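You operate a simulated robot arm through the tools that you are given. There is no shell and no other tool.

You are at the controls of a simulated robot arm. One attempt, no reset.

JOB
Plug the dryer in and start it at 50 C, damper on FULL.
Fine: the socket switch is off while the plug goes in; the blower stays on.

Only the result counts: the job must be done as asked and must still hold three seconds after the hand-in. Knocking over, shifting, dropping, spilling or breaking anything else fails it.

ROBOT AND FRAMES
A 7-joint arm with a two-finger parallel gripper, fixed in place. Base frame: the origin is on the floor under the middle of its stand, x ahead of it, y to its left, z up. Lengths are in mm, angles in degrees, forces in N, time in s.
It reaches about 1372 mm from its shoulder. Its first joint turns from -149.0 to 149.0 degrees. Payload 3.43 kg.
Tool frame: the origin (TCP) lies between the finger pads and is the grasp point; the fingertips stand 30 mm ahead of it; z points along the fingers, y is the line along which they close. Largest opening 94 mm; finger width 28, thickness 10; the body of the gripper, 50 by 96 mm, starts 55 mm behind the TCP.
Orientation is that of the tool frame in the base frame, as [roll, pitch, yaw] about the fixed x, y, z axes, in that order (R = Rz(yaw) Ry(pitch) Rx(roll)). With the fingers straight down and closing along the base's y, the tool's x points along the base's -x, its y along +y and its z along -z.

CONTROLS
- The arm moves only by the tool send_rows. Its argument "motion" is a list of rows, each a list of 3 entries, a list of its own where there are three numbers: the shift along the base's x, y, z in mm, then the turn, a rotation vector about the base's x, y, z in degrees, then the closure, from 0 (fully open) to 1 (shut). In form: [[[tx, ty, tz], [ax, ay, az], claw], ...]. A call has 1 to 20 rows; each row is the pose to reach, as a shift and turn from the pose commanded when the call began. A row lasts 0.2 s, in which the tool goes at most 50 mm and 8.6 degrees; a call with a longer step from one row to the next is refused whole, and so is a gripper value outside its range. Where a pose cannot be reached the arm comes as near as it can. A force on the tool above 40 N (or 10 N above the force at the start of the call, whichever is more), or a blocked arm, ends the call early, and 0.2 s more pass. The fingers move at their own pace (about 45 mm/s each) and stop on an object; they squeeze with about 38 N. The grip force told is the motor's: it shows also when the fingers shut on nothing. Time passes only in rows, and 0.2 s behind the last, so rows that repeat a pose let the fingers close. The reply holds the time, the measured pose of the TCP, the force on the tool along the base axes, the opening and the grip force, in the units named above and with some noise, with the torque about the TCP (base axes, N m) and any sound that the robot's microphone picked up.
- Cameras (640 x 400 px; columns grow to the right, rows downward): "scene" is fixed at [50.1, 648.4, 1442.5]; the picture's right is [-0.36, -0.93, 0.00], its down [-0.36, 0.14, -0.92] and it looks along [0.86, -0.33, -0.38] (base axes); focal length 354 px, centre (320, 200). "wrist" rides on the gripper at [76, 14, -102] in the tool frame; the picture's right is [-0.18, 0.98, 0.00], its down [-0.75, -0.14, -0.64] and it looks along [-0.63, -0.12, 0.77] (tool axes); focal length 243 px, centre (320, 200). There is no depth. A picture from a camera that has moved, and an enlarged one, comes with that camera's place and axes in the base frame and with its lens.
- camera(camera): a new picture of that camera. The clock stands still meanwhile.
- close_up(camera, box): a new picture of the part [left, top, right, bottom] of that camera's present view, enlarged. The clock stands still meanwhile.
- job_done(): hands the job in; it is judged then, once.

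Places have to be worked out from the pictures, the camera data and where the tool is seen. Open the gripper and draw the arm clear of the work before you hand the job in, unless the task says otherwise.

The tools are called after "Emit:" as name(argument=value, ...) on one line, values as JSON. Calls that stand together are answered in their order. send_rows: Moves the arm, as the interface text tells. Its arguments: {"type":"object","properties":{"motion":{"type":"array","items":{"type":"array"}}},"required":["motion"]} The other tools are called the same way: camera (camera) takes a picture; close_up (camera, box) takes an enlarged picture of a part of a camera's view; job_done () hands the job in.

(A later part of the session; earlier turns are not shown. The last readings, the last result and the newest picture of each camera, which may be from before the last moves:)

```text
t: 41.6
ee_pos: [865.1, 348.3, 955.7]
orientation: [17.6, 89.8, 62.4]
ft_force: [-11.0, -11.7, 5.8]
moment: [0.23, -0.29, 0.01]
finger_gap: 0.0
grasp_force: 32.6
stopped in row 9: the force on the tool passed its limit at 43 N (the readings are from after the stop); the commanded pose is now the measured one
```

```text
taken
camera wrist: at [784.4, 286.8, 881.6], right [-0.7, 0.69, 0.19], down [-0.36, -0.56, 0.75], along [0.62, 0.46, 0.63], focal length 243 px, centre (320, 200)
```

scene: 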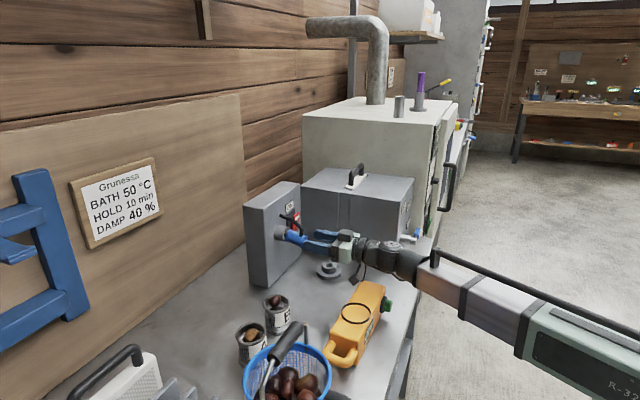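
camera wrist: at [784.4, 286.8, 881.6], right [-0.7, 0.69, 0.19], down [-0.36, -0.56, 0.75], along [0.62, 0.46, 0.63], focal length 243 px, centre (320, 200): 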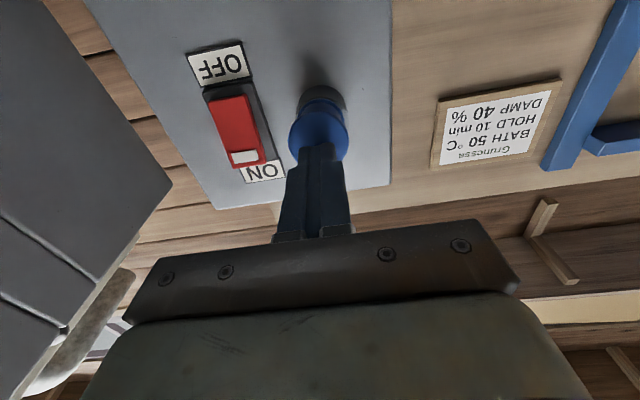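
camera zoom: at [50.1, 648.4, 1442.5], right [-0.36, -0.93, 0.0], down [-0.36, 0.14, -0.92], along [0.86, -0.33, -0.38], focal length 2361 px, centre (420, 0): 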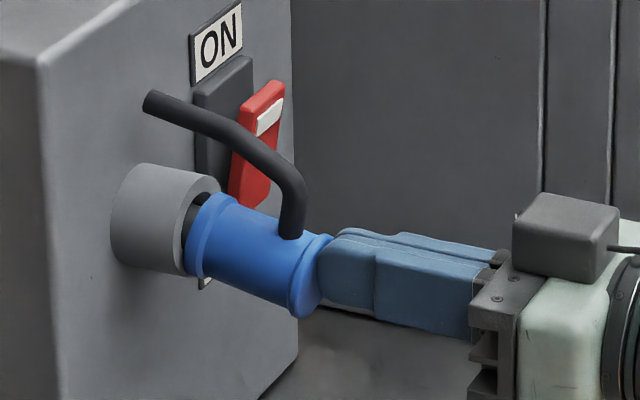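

The plug is wedged at the same droop and 43 N moves it no further, with the flange's lower edge already against the ring. Before regripping I'll test whether it makes contact: press the rocker's ON end and read the dryer display.

Emit:
send_rows(motion=[[[-8, -8, 0], [0, 0, 0], 1], [[-15.4, -15.4, 10], [0, 0, 0], 1], [[0, -33, 36], [0, 0, 0], 1], [[18, -50, 36], [0, 0, 0], 1], [[37.4, -68.2, 36], [0, 0, 0], 1]])

Emit:
close_up(camera="scene", box=[260, 180, 360, 270])

Emit:
camera(camera="wrist")

```text
t: 42.8
ee_pos: [903.8, 280.0, 991.6]
orientation: [37.6, 89.9, 82.5]
ft_force: [-0.6, -0.2, 0.2]
moment: [-0.03, 0.02, 0.03]
finger_gap: 0.0
grasp_force: 32.6
```

```text
4.44 times, centred on (310, 225) of scene
camera zoom: at [50.1, 648.4, 1442.5], right [-0.36, -0.93, 0.0], down [-0.36, 0.14, -0.92], along [0.86, -0.33, -0.38], focal length 1574 px, centre (364, 89)
```

zoom: 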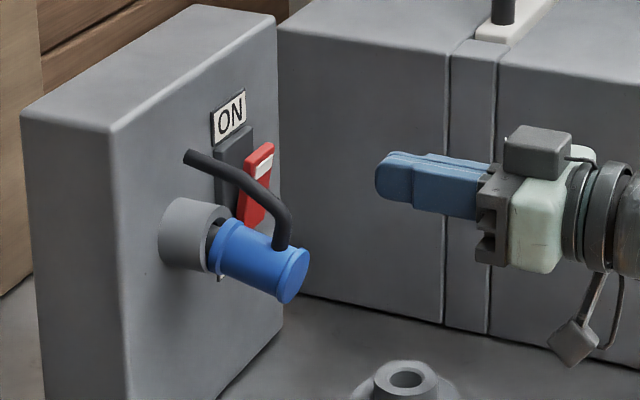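

```text
taken
camera wrist: at [821.3, 218.7, 917.0], right [-0.7, 0.69, 0.19], down [-0.35, -0.56, 0.75], along [0.63, 0.46, 0.63], focal length 243 px, centre (320, 200)
```

wrist: 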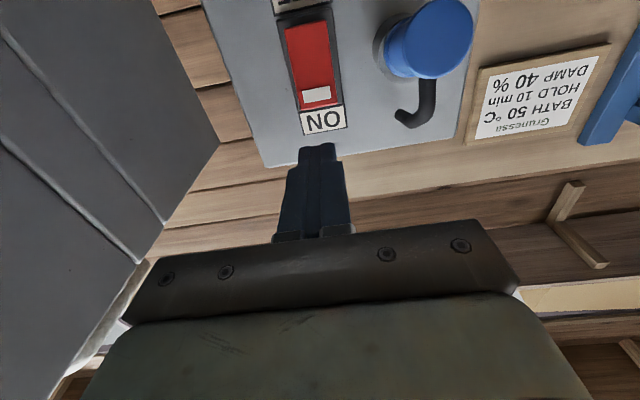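

I'm lined up with the rocker at u 75, z 993. I'll press its ON end.

Emit:
send_rows(motion=[[[20, 20, 0], [0, 0, 0], 1], [[40, 40, 0], [0, 0, 0], 1], [[52, 52, 0], [0, 0, 0], 1], [[58, 58, 0], [0, 0, 0], 1], [[61, 61, 0], [0, 0, 0], 1], [[63, 63, 0], [0, 0, 0], 1], [[65, 65, 0], [0, 0, 0], 1], [[66.5, 66.5, 0], [0, 0, 0], 1], [[67.7, 67.7, 0], [0, 0, 0], 1]])

Emit:
close_up(camera="scene", box=[260, 180, 360, 270])

Emit:
camera(camera="wrist")

```text
t: 44.8
ee_pos: [968.2, 346.1, 990.6]
orientation: [43.6, 89.9, 88.4]
ft_force: [-5.9, -6.9, 4.7]
moment: [-0.02, -0.03, -0.04]
finger_gap: 0.1
grasp_force: 32.8
stopped in row 9: the force on the tool passed its limit at 44 N (the readings are from after the stop); the commanded pose is now the measured one
```

```text
4.44 times, centred on (310, 225) of scene
camera zoom: at [50.1, 648.4, 1442.5], right [-0.36, -0.93, 0.0], down [-0.36, 0.14, -0.92], along [0.86, -0.33, -0.38], focal length 1574 px, centre (364, 89)
```

zoom: 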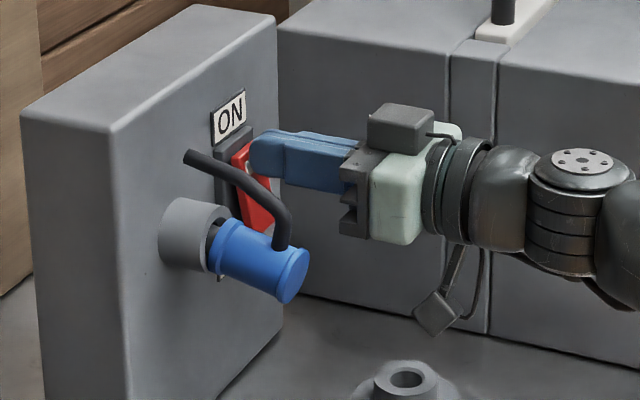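

```text
taken
camera wrist: at [887.3, 284.4, 916.3], right [-0.69, 0.7, 0.19], down [-0.35, -0.56, 0.75], along [0.63, 0.46, 0.63], focal length 243 px, centre (320, 200)
```

wrist: 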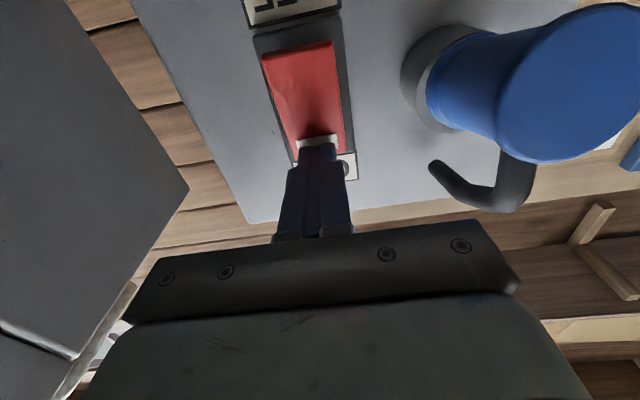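

The rocker is in its ON position. I'll check the display from the scene camera at a grazing angle first.

Emit:
close_up(camera="scene", box=[415, 100, 465, 250])

Emit:
close_up(camera="scene", box=[425, 120, 445, 200])

```text
2.67 times, centred on (440, 175) of scene
camera zoom: at [50.1, 648.4, 1442.5], right [-0.36, -0.93, 0.0], down [-0.36, 0.14, -0.92], along [0.86, -0.33, -0.38], focal length 944 px, centre (0, 267)
```

zoom: 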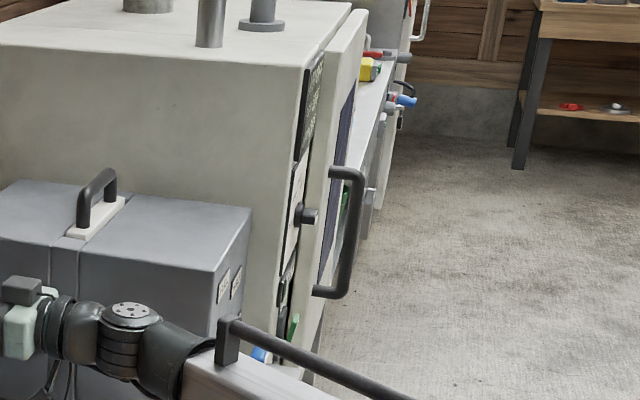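

```text
5.00 times, centred on (435, 160) of scene
camera zoom: at [50.1, 648.4, 1442.5], right [-0.36, -0.93, 0.0], down [-0.36, 0.14, -0.92], along [0.86, -0.33, -0.38], focal length 1771 px, centre (-255, 400)
```

zoom: 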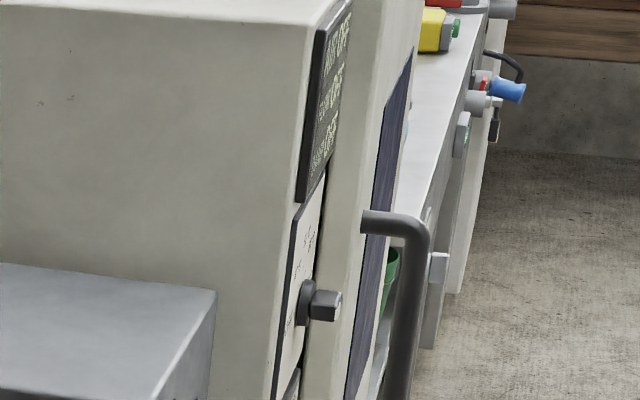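

I'll zoom closer on the display text, and on the other station's plugged-in socket in the background for comparison.

Emit:
close_up(camera="scene", box=[443, 118, 455, 162])

Emit:
close_up(camera="scene", box=[464, 125, 500, 155])

Emit:
close_up(camera="scene", box=[433, 118, 457, 165])

```text
9.09 times, centred on (449, 140) of scene
camera zoom: at [50.1, 648.4, 1442.5], right [-0.36, -0.93, 0.0], down [-0.36, 0.14, -0.92], along [0.86, -0.33, -0.38], focal length 3219 px, centre (-853, 746)
```

zoom: 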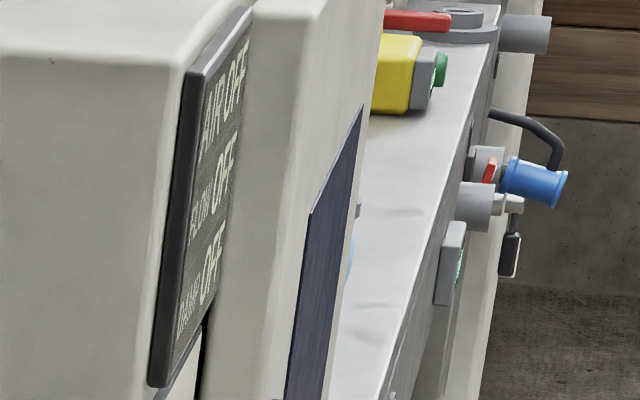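

```text
13.33 times, centred on (482, 140) of scene
camera zoom: at [50.1, 648.4, 1442.5], right [-0.36, -0.93, 0.0], down [-0.36, 0.14, -0.92], along [0.86, -0.33, -0.38], focal length 4722 px, centre (-1840, 1000)
```

zoom: 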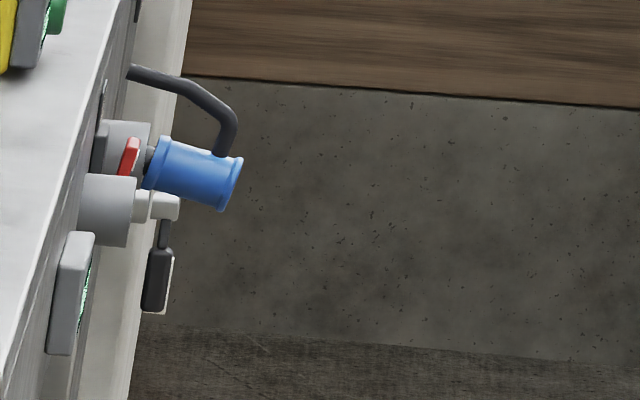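

```text
8.51 times, centred on (445, 142) of scene
camera zoom: at [50.1, 648.4, 1442.5], right [-0.36, -0.93, 0.0], down [-0.36, 0.14, -0.92], along [0.86, -0.33, -0.38], focal length 3014 px, centre (-744, 698)
```

zoom: 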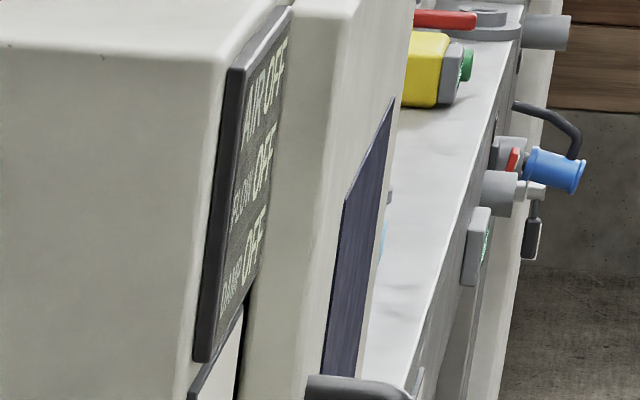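

The other station's plug droops in its ring just like ours, so this looks like the normal resting state of an inserted plug. The dryer display still reads OFF, which may be because its dial is OFF. I'll back off from the rocker, confirm it stays ON, and re-read the display.

Emit:
send_rows(motion=[[[-15, -15, 0], [0, 0, 0], 1], [[-35, -35, 5], [0, 0, 0], 1], [[-60, -60, 15], [0, 0, 0], 1], [[-90, -85, 30], [0, 0, 0], 1], [[-120, -110, 50], [0, 0, 0], 1], [[-150, -135, 70], [0, 0, 0], 1]])

Emit:
close_up(camera="scene", box=[265, 190, 325, 255])

Emit:
close_up(camera="scene", box=[433, 118, 457, 165])

Emit:
camera(camera="scene")

```text
t: 46.2
ee_pos: [817.6, 214.9, 1060.0]
orientation: [67.1, 89.8, 112.1]
ft_force: [0.2, -0.2, 0.2]
moment: [0.01, 0.01, 0.03]
finger_gap: 0.0
grasp_force: 33.0
```

```text
6.15 times, centred on (295, 222) of scene
camera zoom: at [50.1, 648.4, 1442.5], right [-0.36, -0.93, 0.0], down [-0.36, 0.14, -0.92], along [0.86, -0.33, -0.38], focal length 2179 px, centre (474, 62)
```

zoom: 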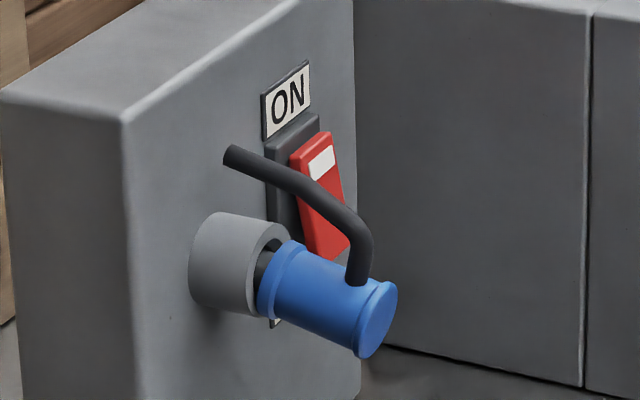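

```text
8.51 times, centred on (445, 142) of scene
camera zoom: at [50.1, 648.4, 1442.5], right [-0.36, -0.93, 0.0], down [-0.36, 0.14, -0.92], along [0.86, -0.33, -0.38], focal length 3014 px, centre (-744, 698)
```

zoom: 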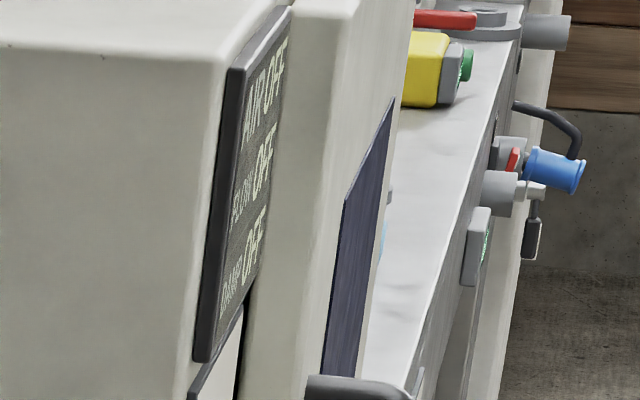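

```text
taken
```

scene: 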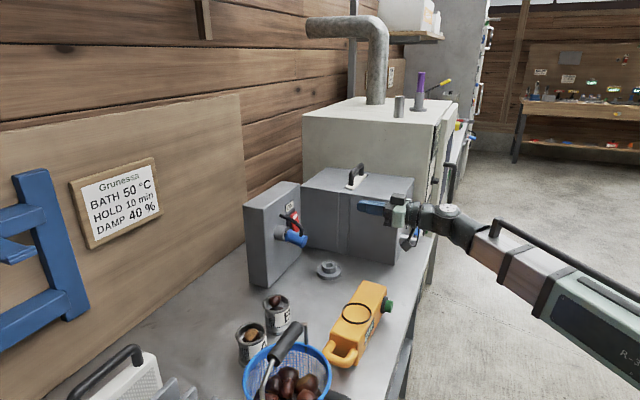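

The socket switch stays ON and the plug is stable. Next is the damper lever: I'll roll the tool 180° so the camera is on top, and move in front of the lever to measure it.

Emit:
send_rows(motion=[[[-3, -17, 0], [6, 6, 0], 1], [[-6, -33, 0], [12, 12, 0], 1], [[-9, -50, 0], [18, 18, 0], 1], [[-12, -67, -5], [24, 24, 0], 1], [[-15, -83, -10], [30, 30, 0], 1], [[-18, -100, -15], [36, 36, 0], 1], [[-21, -117, -20], [42, 42, 0], 1], [[-24, -133, -26], [48, 48, 0], 1], [[-27, -150, -32], [54, 54, 0], 1], [[-30, -167, -38], [60, 60, 0], 1], [[-33, -183, -44], [66, 66, 0], 1], [[-36, -200, -50], [72, 72, 0], 1], [[-39, -217, -56], [78, 78, 0], 1], [[-42, -233, -62], [84, 84, 0], 1], [[-45, -250, -68], [90, 90, 0], 1], [[-48, -267, -74], [96, 96, 0], 1], [[-51, -283, -80], [102, 102, 0], 1], [[-54, -300, -86], [108, 108, 0], 1], [[-57, -317, -92], [114, 114, 0], 1], [[-61, -333, -98], [120, 120, 0], 1]])

Emit:
camera(camera="scene")

```text
t: 50.4
ee_pos: [758.7, -120.8, 961.8]
orientation: [90.1, -79.8, 134.9]
ft_force: [0.5, -0.3, 0.3]
moment: [-0.01, -0.01, -0.02]
finger_gap: 0.0
grasp_force: 32.9
```

```text
taken
```

scene: 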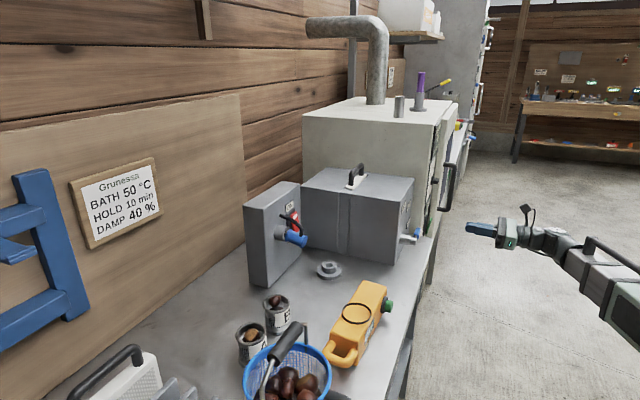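

About 10° of roll remains. I'll finish it and look at the lever and the panel.

Emit:
send_rows(motion=[[[0, 0, 0], [3.64, 3.64, 0], 1], [[0, 0, 0], [7.2, 7.2, 0], 1]])

Emit:
camera(camera="wrist")

Emit:
close_up(camera="wrist", box=[240, 20, 400, 180])

Emit:
close_up(camera="scene", box=[395, 180, 445, 250])

```text
t: 51.0
ee_pos: [758.4, -118.6, 962.7]
orientation: [55.6, -89.9, 169.5]
ft_force: [-0.3, 0.5, 0.5]
moment: [0.02, 0.03, -0.02]
finger_gap: 0.0
grasp_force: 32.7
```

```text
taken
camera wrist: at [697.3, -202.7, 1040.3], right [0.69, -0.69, -0.18], down [-0.55, -0.35, -0.75], along [0.46, 0.63, -0.63], focal length 243 px, centre (320, 200)
```

wrist: 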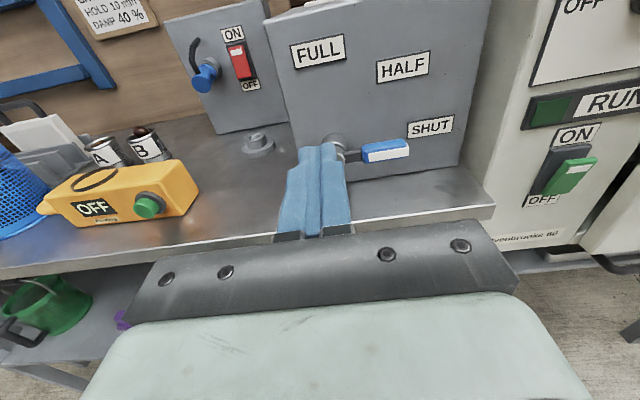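

```text
2.50 times, centred on (320, 100) of wrist
camera zoom: at [697.3, -202.7, 1040.3], right [0.69, -0.69, -0.18], down [-0.55, -0.35, -0.75], along [0.46, 0.63, -0.63], focal length 606 px, centre (320, 450)
```

zoom: 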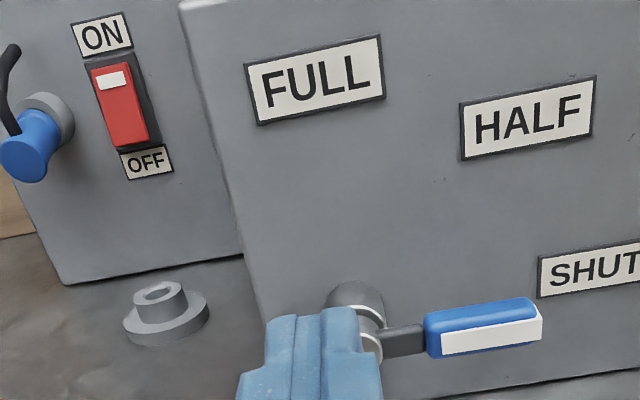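

```text
5.71 times, centred on (420, 215) of scene
camera zoom: at [50.1, 648.4, 1442.5], right [-0.36, -0.93, 0.0], down [-0.36, 0.14, -0.92], along [0.86, -0.33, -0.38], focal length 2024 px, centre (-251, 114)
```

zoom: 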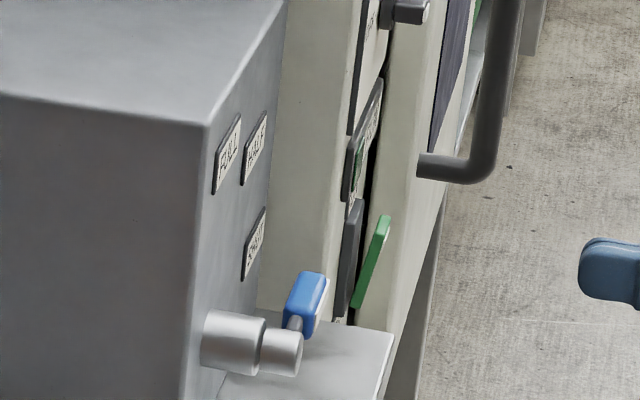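

Lever solved: pivot about u 268, z 876; handle centre at (928, -47, 878), pointing to SHUT (0°), with HALF at 45° and FULL at 90° (straight up). I'll put the closed fingers just under the handle, then verify before lifting.

Emit:
send_rows(motion=[[[26, 1, -30], [0, 0, 0], 1], [[52, 2, -60], [0, 0, 0], 1], [[78, 2, -90], [0, 0, 0], 1], [[104, 3, -121], [0, 0, 0], 1], [[124, 23, -121], [0, 0, 0], 1], [[145, 44, -121], [0, 0, 0], 1], [[165.6, 64.8, -121], [0, 0, 0], 1]])

Emit:
camera(camera="wrist")

Emit:
close_up(camera="scene", box=[385, 190, 465, 270])

```text
t: 52.6
ee_pos: [923.5, -55.2, 841.0]
orientation: [128.3, -89.9, 96.7]
ft_force: [-0.1, 0.5, 0.1]
moment: [-0.04, -0.02, -0.04]
finger_gap: 0.0
grasp_force: 32.9
```

```text
taken
camera wrist: at [862.5, -138.2, 918.9], right [0.69, -0.7, -0.18], down [-0.55, -0.35, -0.75], along [0.46, 0.62, -0.63], focal length 243 px, centre (320, 200)
```

wrist: 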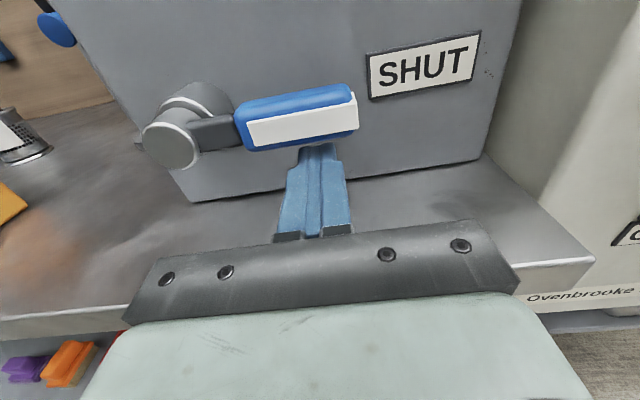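

```text
5.00 times, centred on (425, 230) of scene
camera zoom: at [50.1, 648.4, 1442.5], right [-0.36, -0.93, 0.0], down [-0.36, 0.14, -0.92], along [0.86, -0.33, -0.38], focal length 1771 px, centre (-205, 50)
```

zoom: 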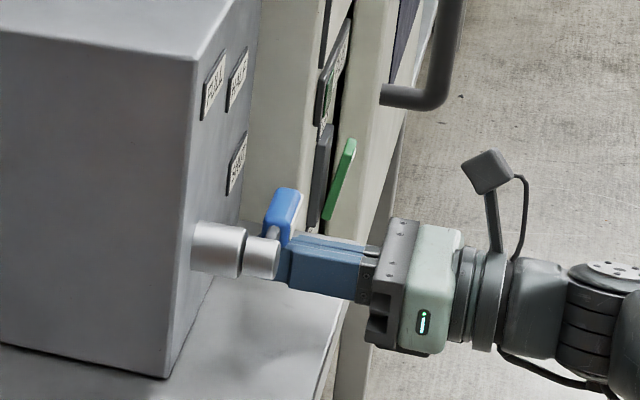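

The fingertips are right under the handle. I'll sweep the lever up along its arc to about 75° and check.

Emit:
send_rows(motion=[[[0, 0, 8], [0, 0, 0], 1], [[0, 0, 14], [0, 0, 0], 1], [[0, 0, 20], [0, 0, 0], 1], [[0.4, -0.4, 26], [0, 0, 0], 1], [[0.7, -0.7, 34], [0, 0, 0], 1], [[0.9, -0.9, 41], [0, 0, 0], 1], [[-0.4, 0.4, 50], [0, 0, 0], 1], [[-1.8, 1.8, 58], [0, 0, 0], 1], [[-5, 5, 66], [0, 0, 0], 1], [[-8.2, 8.2, 73], [0, 0, 0], 1], [[-12.7, 12.7, 79.5], [0, 0, 0], 1], [[-18, 18, 85], [0, 0, 0], 1]])

Emit:
camera(camera="wrist")

Emit:
close_up(camera="scene", box=[385, 170, 465, 260])

```text
t: 55.2
ee_pos: [907.6, -38.0, 926.8]
orientation: [101.8, -89.9, 123.1]
ft_force: [0.8, 0.4, -0.9]
moment: [0.02, 0.0, -0.02]
finger_gap: 0.0
grasp_force: 32.9
```

```text
taken
camera wrist: at [845.3, -120.3, 1005.1], right [0.7, -0.69, -0.18], down [-0.55, -0.35, -0.75], along [0.46, 0.63, -0.63], focal length 243 px, centre (320, 200)
```

wrist: 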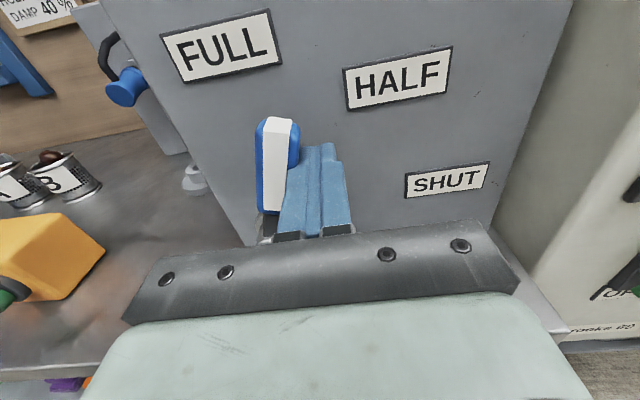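

```text
4.44 times, centred on (425, 215) of scene
camera zoom: at [50.1, 648.4, 1442.5], right [-0.36, -0.93, 0.0], down [-0.36, 0.14, -0.92], along [0.86, -0.33, -0.38], focal length 1574 px, centre (-147, 133)
```

zoom: 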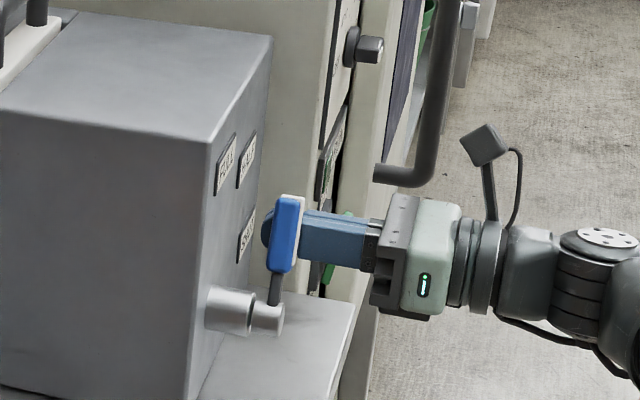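

The lever is at about 80°. I'll nudge it the last bit to vertical (FULL) and check again.

Emit:
send_rows(motion=[[[-3.5, 3.5, 3], [0, 0, 0], 1], [[-7, 7, 5], [0, 0, 0], 1], [[-10, 10, 6.5], [0, 0, 0], 1], [[-12.4, 12.4, 8], [0, 0, 0], 1]])

Emit:
camera(camera="wrist")

Emit:
close_up(camera="scene", box=[400, 180, 440, 250])

```text
t: 56.2
ee_pos: [894.1, -24.8, 934.2]
orientation: [118.3, -89.9, 106.7]
ft_force: [0.8, -0.9, -0.8]
moment: [0.01, 0.04, -0.04]
finger_gap: 0.2
grasp_force: 33.5
```

```text
taken
camera wrist: at [832.5, -107.8, 1012.1], right [0.7, -0.69, -0.18], down [-0.55, -0.36, -0.75], along [0.46, 0.63, -0.63], focal length 243 px, centre (320, 200)
```

wrist: 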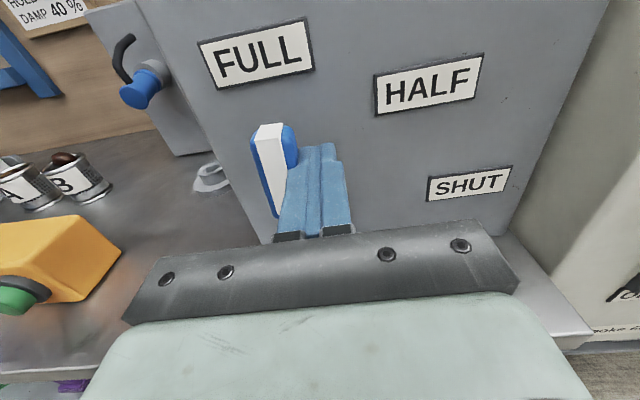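

```text
5.71 times, centred on (420, 215) of scene
camera zoom: at [50.1, 648.4, 1442.5], right [-0.36, -0.93, 0.0], down [-0.36, 0.14, -0.92], along [0.86, -0.33, -0.38], focal length 2024 px, centre (-251, 114)
```

zoom: 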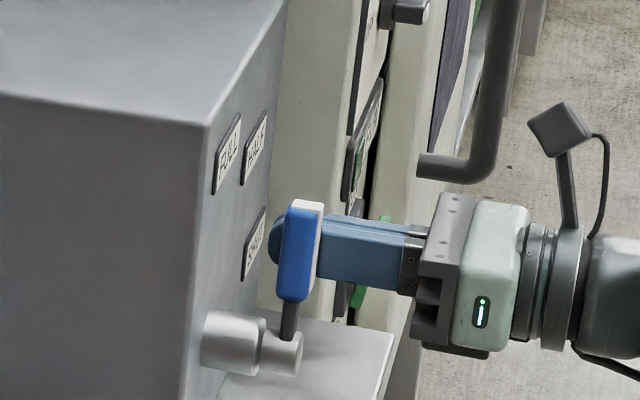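

The lever is now vertical (about 90°, FULL). I'll slide the fingers off to the right and back out, then check it stays there.

Emit:
send_rows(motion=[[[3.5, -3.5, 0], [0, 0, 0], 1], [[7, -7, 0], [0, 0, 0], 1], [[-10, -24, 0], [0, 0, 0], 1], [[-35, -49, 0], [0, 0, 0], 1], [[-65, -79, 10], [0, 0, 0], 1], [[-95, -109, 25], [0, 0, 0], 1], [[-110, -140, 40], [0, 0, 0], 1]])

Emit:
camera(camera="wrist")

Emit:
close_up(camera="scene", box=[400, 180, 440, 250])

```text
t: 57.8
ee_pos: [782.7, -163.1, 976.4]
orientation: [117.3, -89.9, 107.8]
ft_force: [0.3, 0.2, -0.1]
moment: [0.01, -0.02, -0.01]
finger_gap: 0.0
grasp_force: 33.0
```

```text
taken
camera wrist: at [721.7, -245.9, 1053.9], right [0.7, -0.69, -0.18], down [-0.55, -0.36, -0.75], along [0.46, 0.63, -0.63], focal length 243 px, centre (320, 200)
```

wrist: 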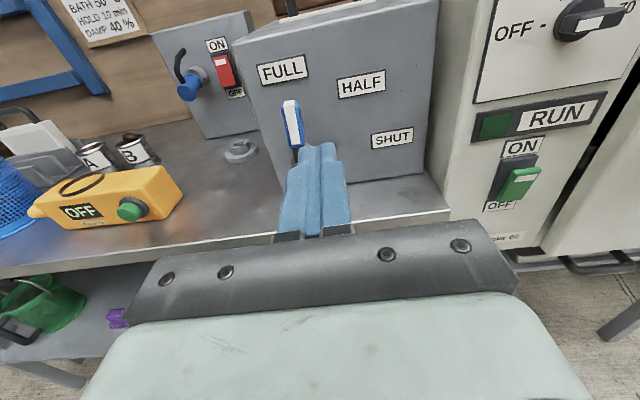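

```text
5.71 times, centred on (420, 215) of scene
camera zoom: at [50.1, 648.4, 1442.5], right [-0.36, -0.93, 0.0], down [-0.36, 0.14, -0.92], along [0.86, -0.33, -0.38], focal length 2024 px, centre (-251, 114)
```

zoom: 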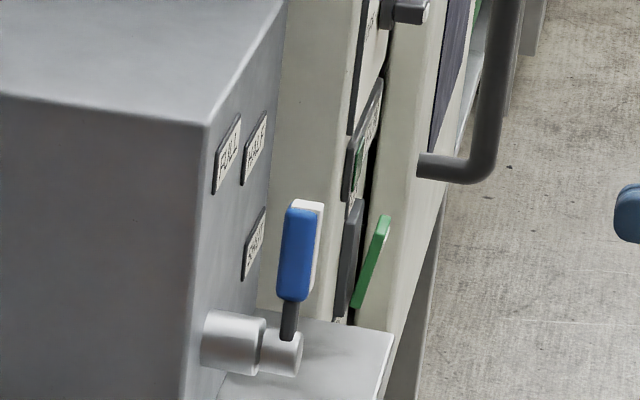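

The damper stays at FULL. Now to the front panel: I'll move in front of the dial for a closer look at display, dial and blower switch.

Emit:
send_rows(motion=[[[22, -34, 7], [0, 0, 0], 1], [[44, -67, 14], [0, 0, 0], 1], [[65, -101, 21], [0, 0, 0], 1], [[87, -134, 28], [0, 0, 0], 1], [[109, -168, 34], [0, 0, 0], 1], [[130.8, -201.6, 40], [0, 0, 0], 1]])

Emit:
camera(camera="wrist")

Emit:
close_up(camera="wrist", box=[250, 0, 450, 200])

```text
t: 59.2
ee_pos: [915.5, -368.4, 1015.4]
orientation: [119.6, -89.9, 105.4]
ft_force: [0.2, 0.0, 0.4]
moment: [-0.01, -0.02, -0.03]
finger_gap: 0.1
grasp_force: 33.3
```

```text
taken
camera wrist: at [854.3, -450.4, 1093.8], right [0.7, -0.69, -0.18], down [-0.55, -0.36, -0.75], along [0.46, 0.63, -0.63], focal length 243 px, centre (320, 200)
```

wrist: 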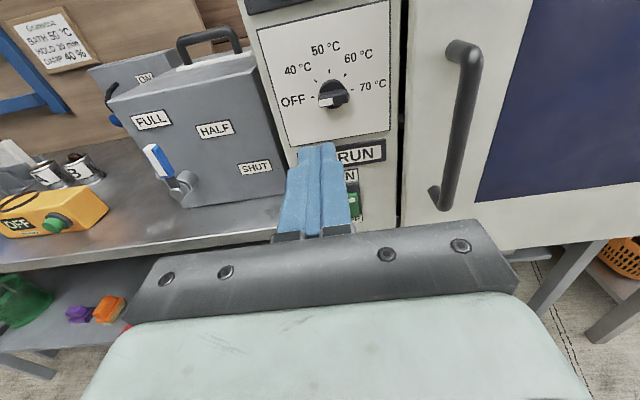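

```text
2.00 times, centred on (350, 100) of wrist
camera zoom: at [854.3, -450.4, 1093.8], right [0.7, -0.69, -0.18], down [-0.55, -0.36, -0.75], along [0.46, 0.63, -0.63], focal length 485 px, centre (260, 400)
```

zoom: 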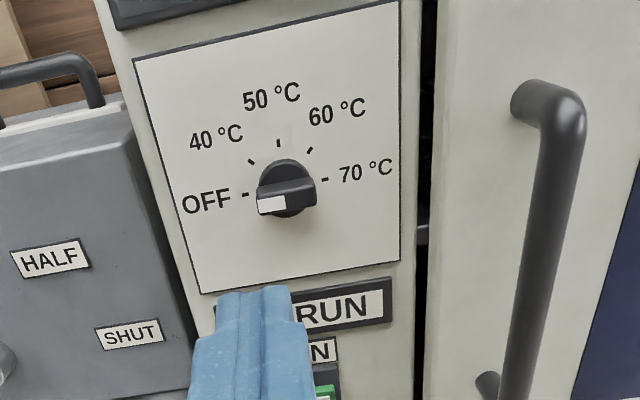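

I'll check the display again from the scene camera, now that the damper has moved and the socket is on.

Emit:
close_up(camera="scene", box=[436, 118, 456, 162])

Emit:
send_rows(motion=[[[-10, -10, 40], [0, 0, 0], 1], [[-20, -20, 80], [0, 0, 0], 1], [[-30, -30, 120], [0, 0, 0], 1], [[-30, -30, 150], [0, 0, 0], 1]])

Emit:
camera(camera="wrist")

```text
9.09 times, centred on (446, 140) of scene
camera zoom: at [50.1, 648.4, 1442.5], right [-0.36, -0.93, 0.0], down [-0.36, 0.14, -0.92], along [0.86, -0.33, -0.38], focal length 3219 px, centre (-826, 746)
```

zoom: 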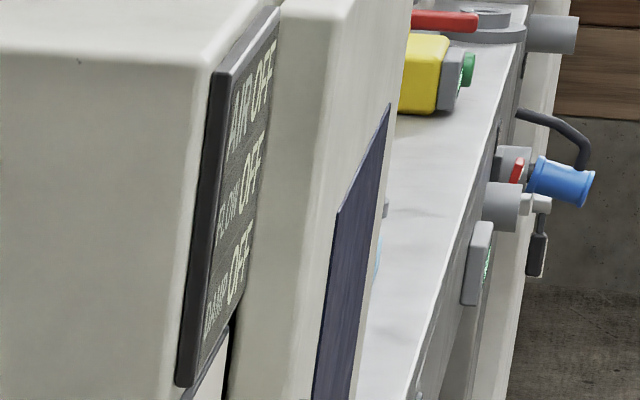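

```text
t: 60.2
ee_pos: [883.1, -395.6, 1164.4]
orientation: [140.3, -89.9, 84.7]
ft_force: [0.2, 0.1, -1.1]
moment: [0.04, -0.01, 0.04]
finger_gap: 0.1
grasp_force: 33.4
```

```text
taken
camera wrist: at [821.8, -477.7, 1242.6], right [0.7, -0.69, -0.18], down [-0.55, -0.36, -0.75], along [0.46, 0.63, -0.63], focal length 243 px, centre (320, 200)
```

wrist: 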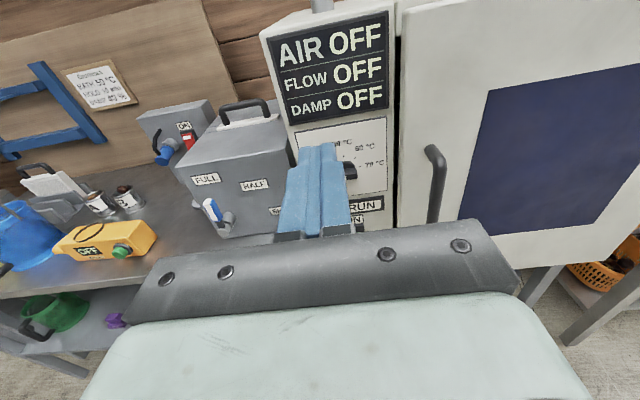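

The display is still OFF on all lines with the damper at FULL. Next is the blower rocker: I place its centre at u 556, z 803, with its ON end out at about z 836. I'll descend in front of it and check before pressing.

Emit:
send_rows(motion=[[[0, 0, -42], [0, 0, 0], 1], [[0, 0, -84], [0, 0, 0], 1], [[0, 0, -126], [0, 0, 0], 1], [[0, 0, -168], [0, 0, 0], 1], [[0, 0, -210], [0, 0, 0], 1], [[4, -4, -252], [0, 0, 0], 1], [[8, -8, -294], [0, 0, 0], 1], [[12, -12, -333], [0, 0, 0], 1], [[42, 18, -333], [0, 0, 0], 1], [[72, 48, -333], [0, 0, 0], 1], [[102, 78, -333], [0, 0, 0], 1], [[119.5, 95.5, -333], [0, 0, 0], 1]])

Emit:
camera(camera="wrist")

Emit:
close_up(camera="wrist", box=[250, 60, 400, 200])

Emit:
close_up(camera="scene", box=[400, 170, 500, 290])

```text
t: 62.8
ee_pos: [1002.0, -304.2, 832.2]
orientation: [-66.5, -90.0, -68.6]
ft_force: [0.0, 0.7, 0.3]
moment: [0.01, -0.04, 0.0]
finger_gap: 0.2
grasp_force: 32.9
```

```text
taken
camera wrist: at [941.2, -386.8, 910.1], right [0.7, -0.7, -0.18], down [-0.55, -0.35, -0.75], along [0.46, 0.63, -0.63], focal length 243 px, centre (320, 200)
```

wrist: 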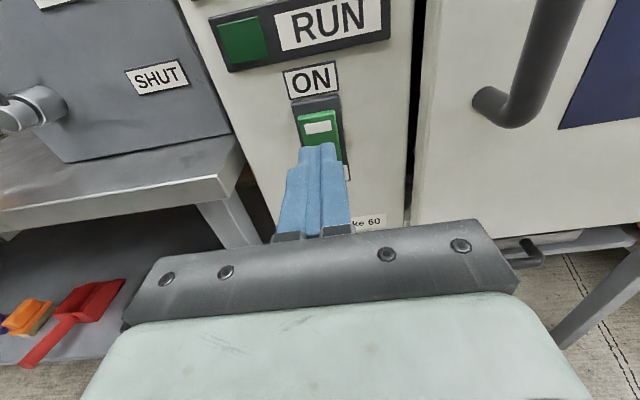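

```text
2.86 times, centred on (325, 130) of wrist
camera zoom: at [941.2, -386.8, 910.1], right [0.7, -0.7, -0.18], down [-0.55, -0.35, -0.75], along [0.46, 0.63, -0.63], focal length 693 px, centre (306, 400)
```

zoom: 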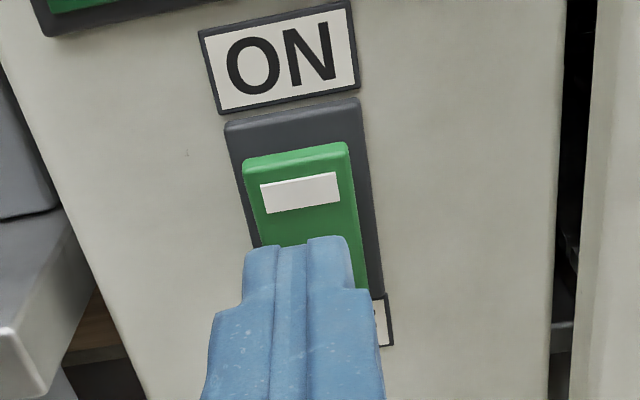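

```text
3.33 times, centred on (450, 230) of scene
camera zoom: at [50.1, 648.4, 1442.5], right [-0.36, -0.93, 0.0], down [-0.36, 0.14, -0.92], along [0.86, -0.33, -0.38], focal length 1180 px, centre (-113, 100)
```

zoom: 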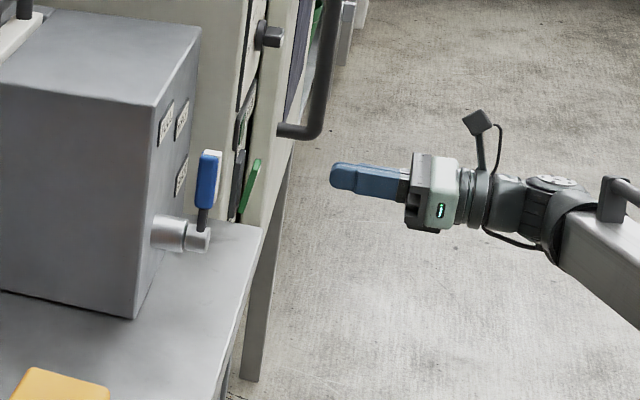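

The fingers line up with the rocker's ON end (top edge about z 835). I'll press it in.

Emit:
send_rows(motion=[[[20, 20, 0], [0, 0, 0], 1], [[40, 40, 0], [0, 0, 0], 1], [[49, 49, 0], [0, 0, 0], 1], [[53.5, 53.5, 0], [0, 0, 0], 1], [[56.3, 56.3, 0], [0, 0, 0], 1], [[58.4, 58.4, 0], [0, 0, 0], 1], [[59.8, 59.8, 0], [0, 0, 0], 1], [[61.2, 61.2, 0], [0, 0, 0], 1], [[62.6, 62.6, 0], [0, 0, 0], 1], [[63.7, 63.7, 0], [0, 0, 0], 1]])

Emit:
close_up(camera="wrist", box=[250, 20, 400, 200])

Emit:
close_up(camera="scene", box=[410, 180, 470, 260])

Emit:
close_up(camera="scene", box=[436, 118, 456, 162])

```text
t: 64.8
ee_pos: [1062.8, -243.3, 831.6]
orientation: [150.7, -89.8, 74.2]
ft_force: [-6.1, -4.9, 2.4]
moment: [-0.05, 0.02, 0.0]
finger_gap: 0.1
grasp_force: 32.3
stopped in row 9: the force on the tool passed its limit at 43 N (the readings are from after the stop); the commanded pose is now the measured one
```

```text
2.22 times, centred on (325, 110) of wrist
camera zoom: at [1002.0, -325.3, 908.9], right [0.69, -0.7, -0.18], down [-0.55, -0.35, -0.75], along [0.46, 0.62, -0.63], focal length 539 px, centre (309, 400)
```

zoom: 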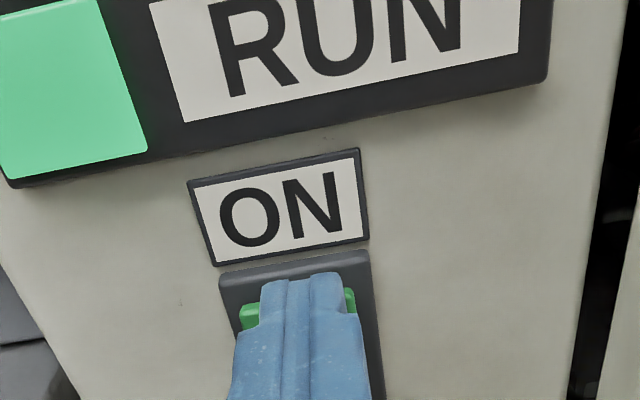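

```text
5.00 times, centred on (440, 220) of scene
camera zoom: at [50.1, 648.4, 1442.5], right [-0.36, -0.93, 0.0], down [-0.36, 0.14, -0.92], along [0.86, -0.33, -0.38], focal length 1771 px, centre (-280, 100)
```

zoom: 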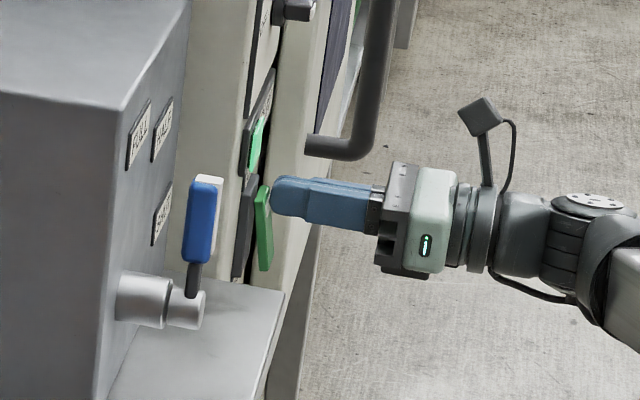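

```text
9.09 times, centred on (446, 140) of scene
camera zoom: at [50.1, 648.4, 1442.5], right [-0.36, -0.93, 0.0], down [-0.36, 0.14, -0.92], along [0.86, -0.33, -0.38], focal length 3219 px, centre (-826, 746)
```

zoom: 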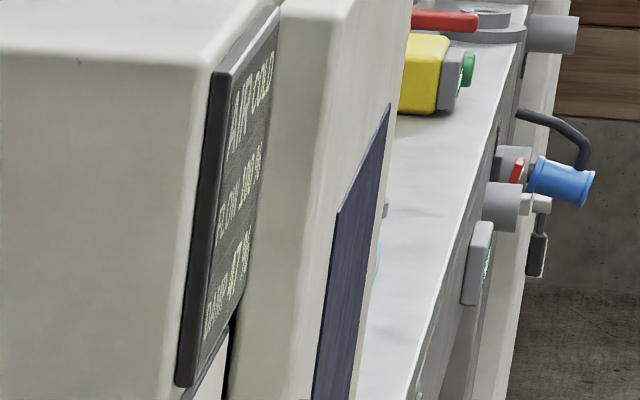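

The RUN lamp lit up and the display came alive (AIR COLD, FLOW 100 %), so the plug is live, the blower is on, and my switch reading was right. I'll back off and read the display properly, then set the dial.

Emit:
send_rows(motion=[[[-15, -15, 0], [0, 0, 0], 1], [[-40, -40, 10], [0, 0, 0], 1], [[-70, -70, 40], [0, 0, 0], 1], [[-95, -95, 75], [0, 0, 0], 1], [[-115, -115, 112], [0, 0, 0], 1], [[-130, -130, 150], [0, 0, 0], 1], [[-142, -142, 190], [0, 0, 0], 1], [[-150, -150, 235], [0, 0, 0], 1], [[-150, -150, 280], [0, 0, 0], 1]])

Emit:
camera(camera="wrist")

Emit:
close_up(camera="wrist", box=[230, 0, 430, 160])

```text
refused: row 3 steps farther than a row can; nothing moved
```

```text
taken
camera wrist: at [1002.0, -325.3, 908.9], right [0.69, -0.7, -0.18], down [-0.55, -0.35, -0.75], along [0.46, 0.62, -0.63], focal length 243 px, centre (320, 200)
```

wrist: 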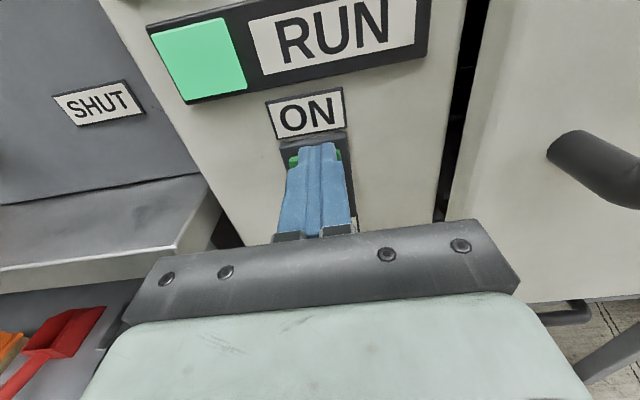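

```text
2.50 times, centred on (330, 80) of wrist
camera zoom: at [1002.0, -325.3, 908.9], right [0.69, -0.7, -0.18], down [-0.55, -0.35, -0.75], along [0.46, 0.62, -0.63], focal length 606 px, centre (295, 500)
```

zoom: 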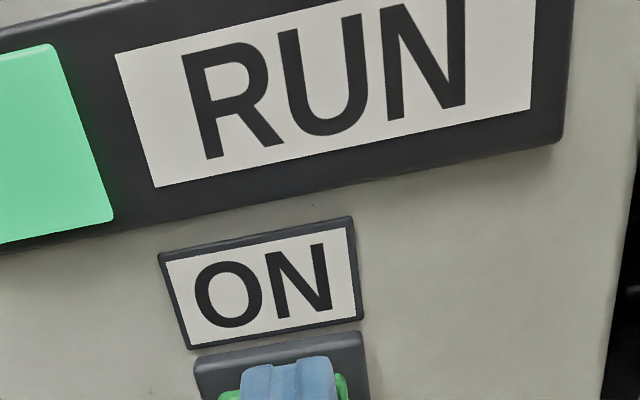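

One step was too long, so nothing moved. I'm resending the retreat with smaller steps.

Emit:
send_rows(motion=[[[-15, -15, 0], [0, 0, 0], 1], [[-40, -40, 10], [0, 0, 0], 1], [[-65, -65, 35], [0, 0, 0], 1], [[-88, -88, 65], [0, 0, 0], 1], [[-108, -108, 100], [0, 0, 0], 1], [[-125, -125, 138], [0, 0, 0], 1], [[-138, -138, 178], [0, 0, 0], 1], [[-148, -148, 222], [0, 0, 0], 1], [[-150, -150, 268], [0, 0, 0], 1]])

Emit:
camera(camera="wrist")

Emit:
close_up(camera="wrist", box=[230, 0, 430, 160])

Emit:
close_up(camera="scene", box=[425, 130, 465, 260])

```text
t: 66.8
ee_pos: [915.3, -393.0, 1098.0]
orientation: [170.6, -89.9, 54.3]
ft_force: [-0.3, -0.6, 0.1]
moment: [0.03, -0.01, 0.01]
finger_gap: 0.0
grasp_force: 32.7
```

```text
taken
camera wrist: at [854.1, -474.9, 1175.7], right [0.69, -0.7, -0.18], down [-0.56, -0.36, -0.75], along [0.46, 0.62, -0.63], focal length 243 px, centre (320, 200)
```

wrist: 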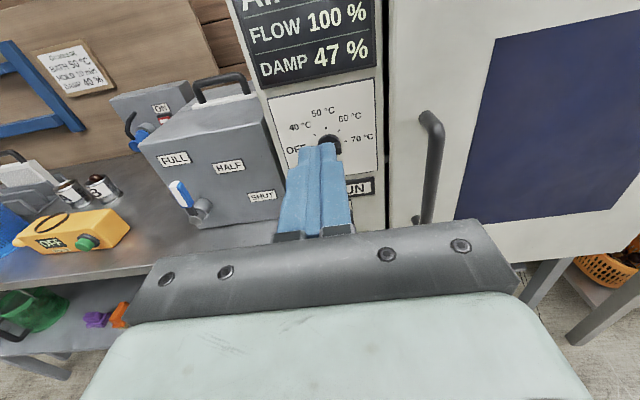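

```text
2.50 times, centred on (330, 80) of wrist
camera zoom: at [854.1, -474.9, 1175.7], right [0.69, -0.7, -0.18], down [-0.56, -0.36, -0.75], along [0.46, 0.62, -0.63], focal length 606 px, centre (295, 500)
```

zoom: 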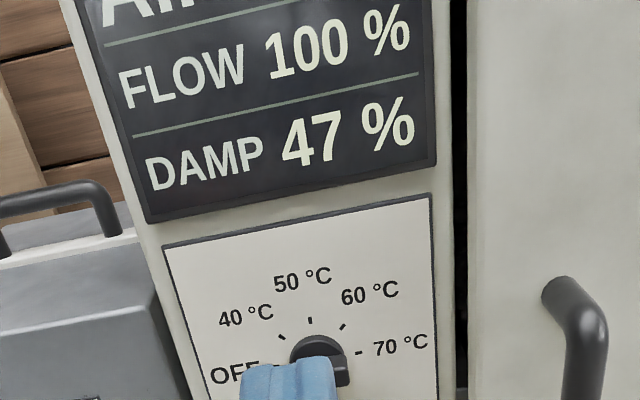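

```text
3.08 times, centred on (445, 195) of scene
camera zoom: at [50.1, 648.4, 1442.5], right [-0.36, -0.93, 0.0], down [-0.36, 0.14, -0.92], along [0.86, -0.33, -0.38], focal length 1090 px, centre (-65, 215)
```

zoom: 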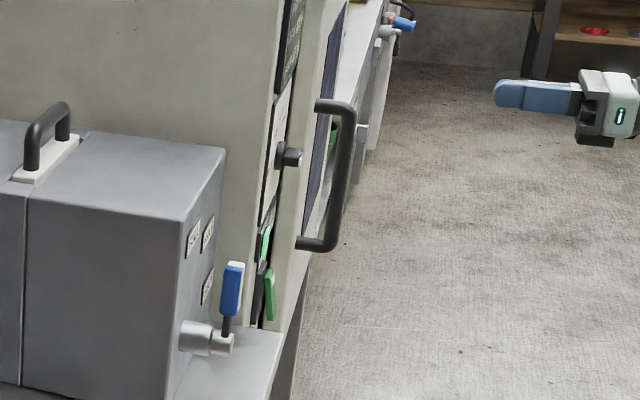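

FLOW 100 % confirms the blower is on and the damper is full open; only the dial remains. The knob bar is at u 556, z 993.5, sticking out to n 352. I'll roll the tool -90° so the fingers close vertically on the horizontal bar, and approach.

Emit:
send_rows(motion=[[[0, 0, -20], [-5.79, -5.79, 0], 0.5], [[0, 0, -42], [-11.57, -11.57, 0], 0.5], [[0, 0, -64], [-17.36, -17.36, 0], 0.5], [[0, 0, -86], [-23.14, -23.14, 0], 0.5], [[0, 0, -106], [-28.93, -28.93, 0], 0.5], [[10, 15, -106], [-34.71, -34.71, 0], 0.5], [[30, 35, -106], [-40.5, -40.5, 0], 0.5], [[50, 55, -106], [-46.28, -46.28, 0], 0.5], [[70, 75, -106], [-52.07, -52.07, 0], 0.5], [[88, 93, -106], [-57.85, -57.85, 0], 0.5], [[94.6, 99.8, -106], [-63.64, -63.64, 0], 0.5]])

Emit:
camera(camera="wrist")

Emit:
close_up(camera="scene", box=[415, 120, 495, 220])

```text
t: 69.2
ee_pos: [1010.6, -291.3, 990.9]
orientation: [89.8, 0.2, 134.8]
ft_force: [-0.1, 0.4, 0.6]
moment: [-0.01, -0.01, -0.03]
finger_gap: 47.0
grasp_force: 0.0
```

```text
taken
camera wrist: at [885.0, -309.8, 1006.1], right [0.13, -0.13, 0.98], down [0.08, -0.99, -0.14], along [0.99, 0.09, -0.11], focal length 243 px, centre (320, 200)
```

wrist: 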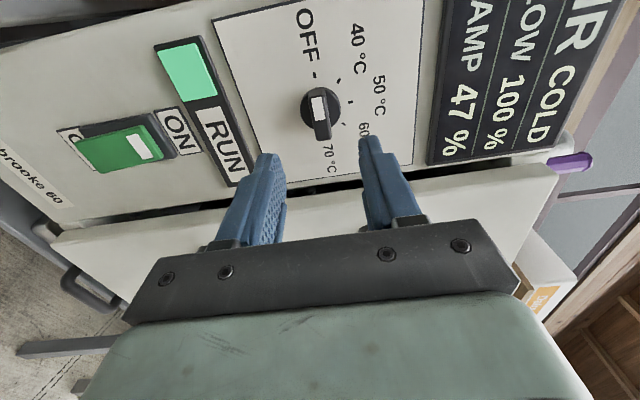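

```text
4.00 times, centred on (455, 170) of scene
camera zoom: at [50.1, 648.4, 1442.5], right [-0.36, -0.93, 0.0], down [-0.36, 0.14, -0.92], along [0.86, -0.33, -0.38], focal length 1416 px, centre (-220, 320)
```

zoom: 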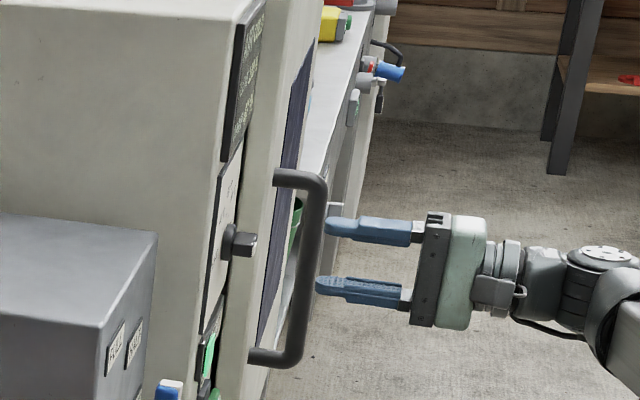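

The display reads AIR COLD, FLOW 100 %, DAMP 47 %, with RUN lit. I'll zoom in on the knob to align the fingers with its axis.

Emit:
close_up(camera="wrist", box=[270, 60, 390, 180])

Emit:
close_up(camera="scene", box=[430, 160, 460, 195])

```text
3.33 times, centred on (330, 120) of wrist
camera zoom: at [885.0, -309.8, 1006.1], right [0.13, -0.13, 0.98], down [0.08, -0.99, -0.14], along [0.99, 0.09, -0.11], focal length 809 px, centre (287, 467)
```

zoom: 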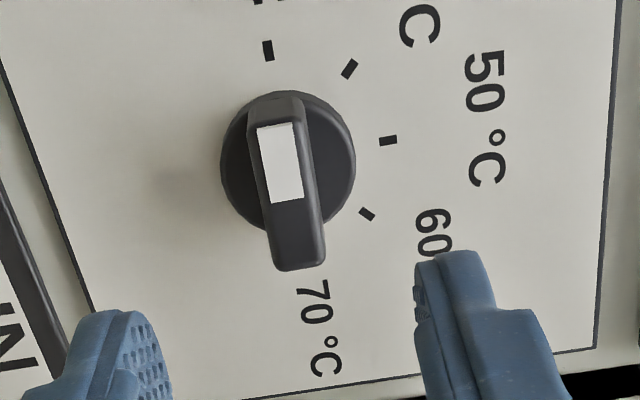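

```text
11.43 times, centred on (445, 178) of scene
camera zoom: at [50.1, 648.4, 1442.5], right [-0.36, -0.93, 0.0], down [-0.36, 0.14, -0.92], along [0.86, -0.33, -0.38], focal length 4047 px, centre (-1109, 457)
```

zoom: 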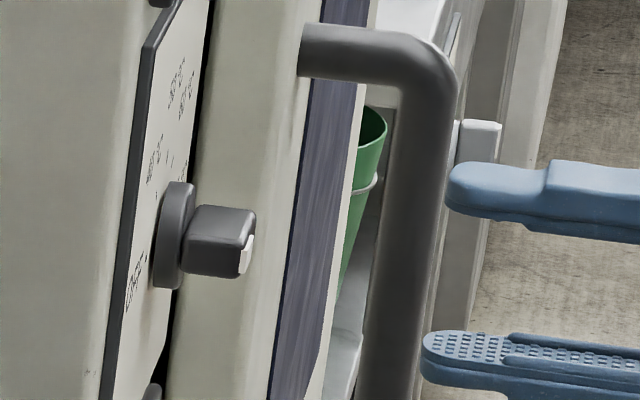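

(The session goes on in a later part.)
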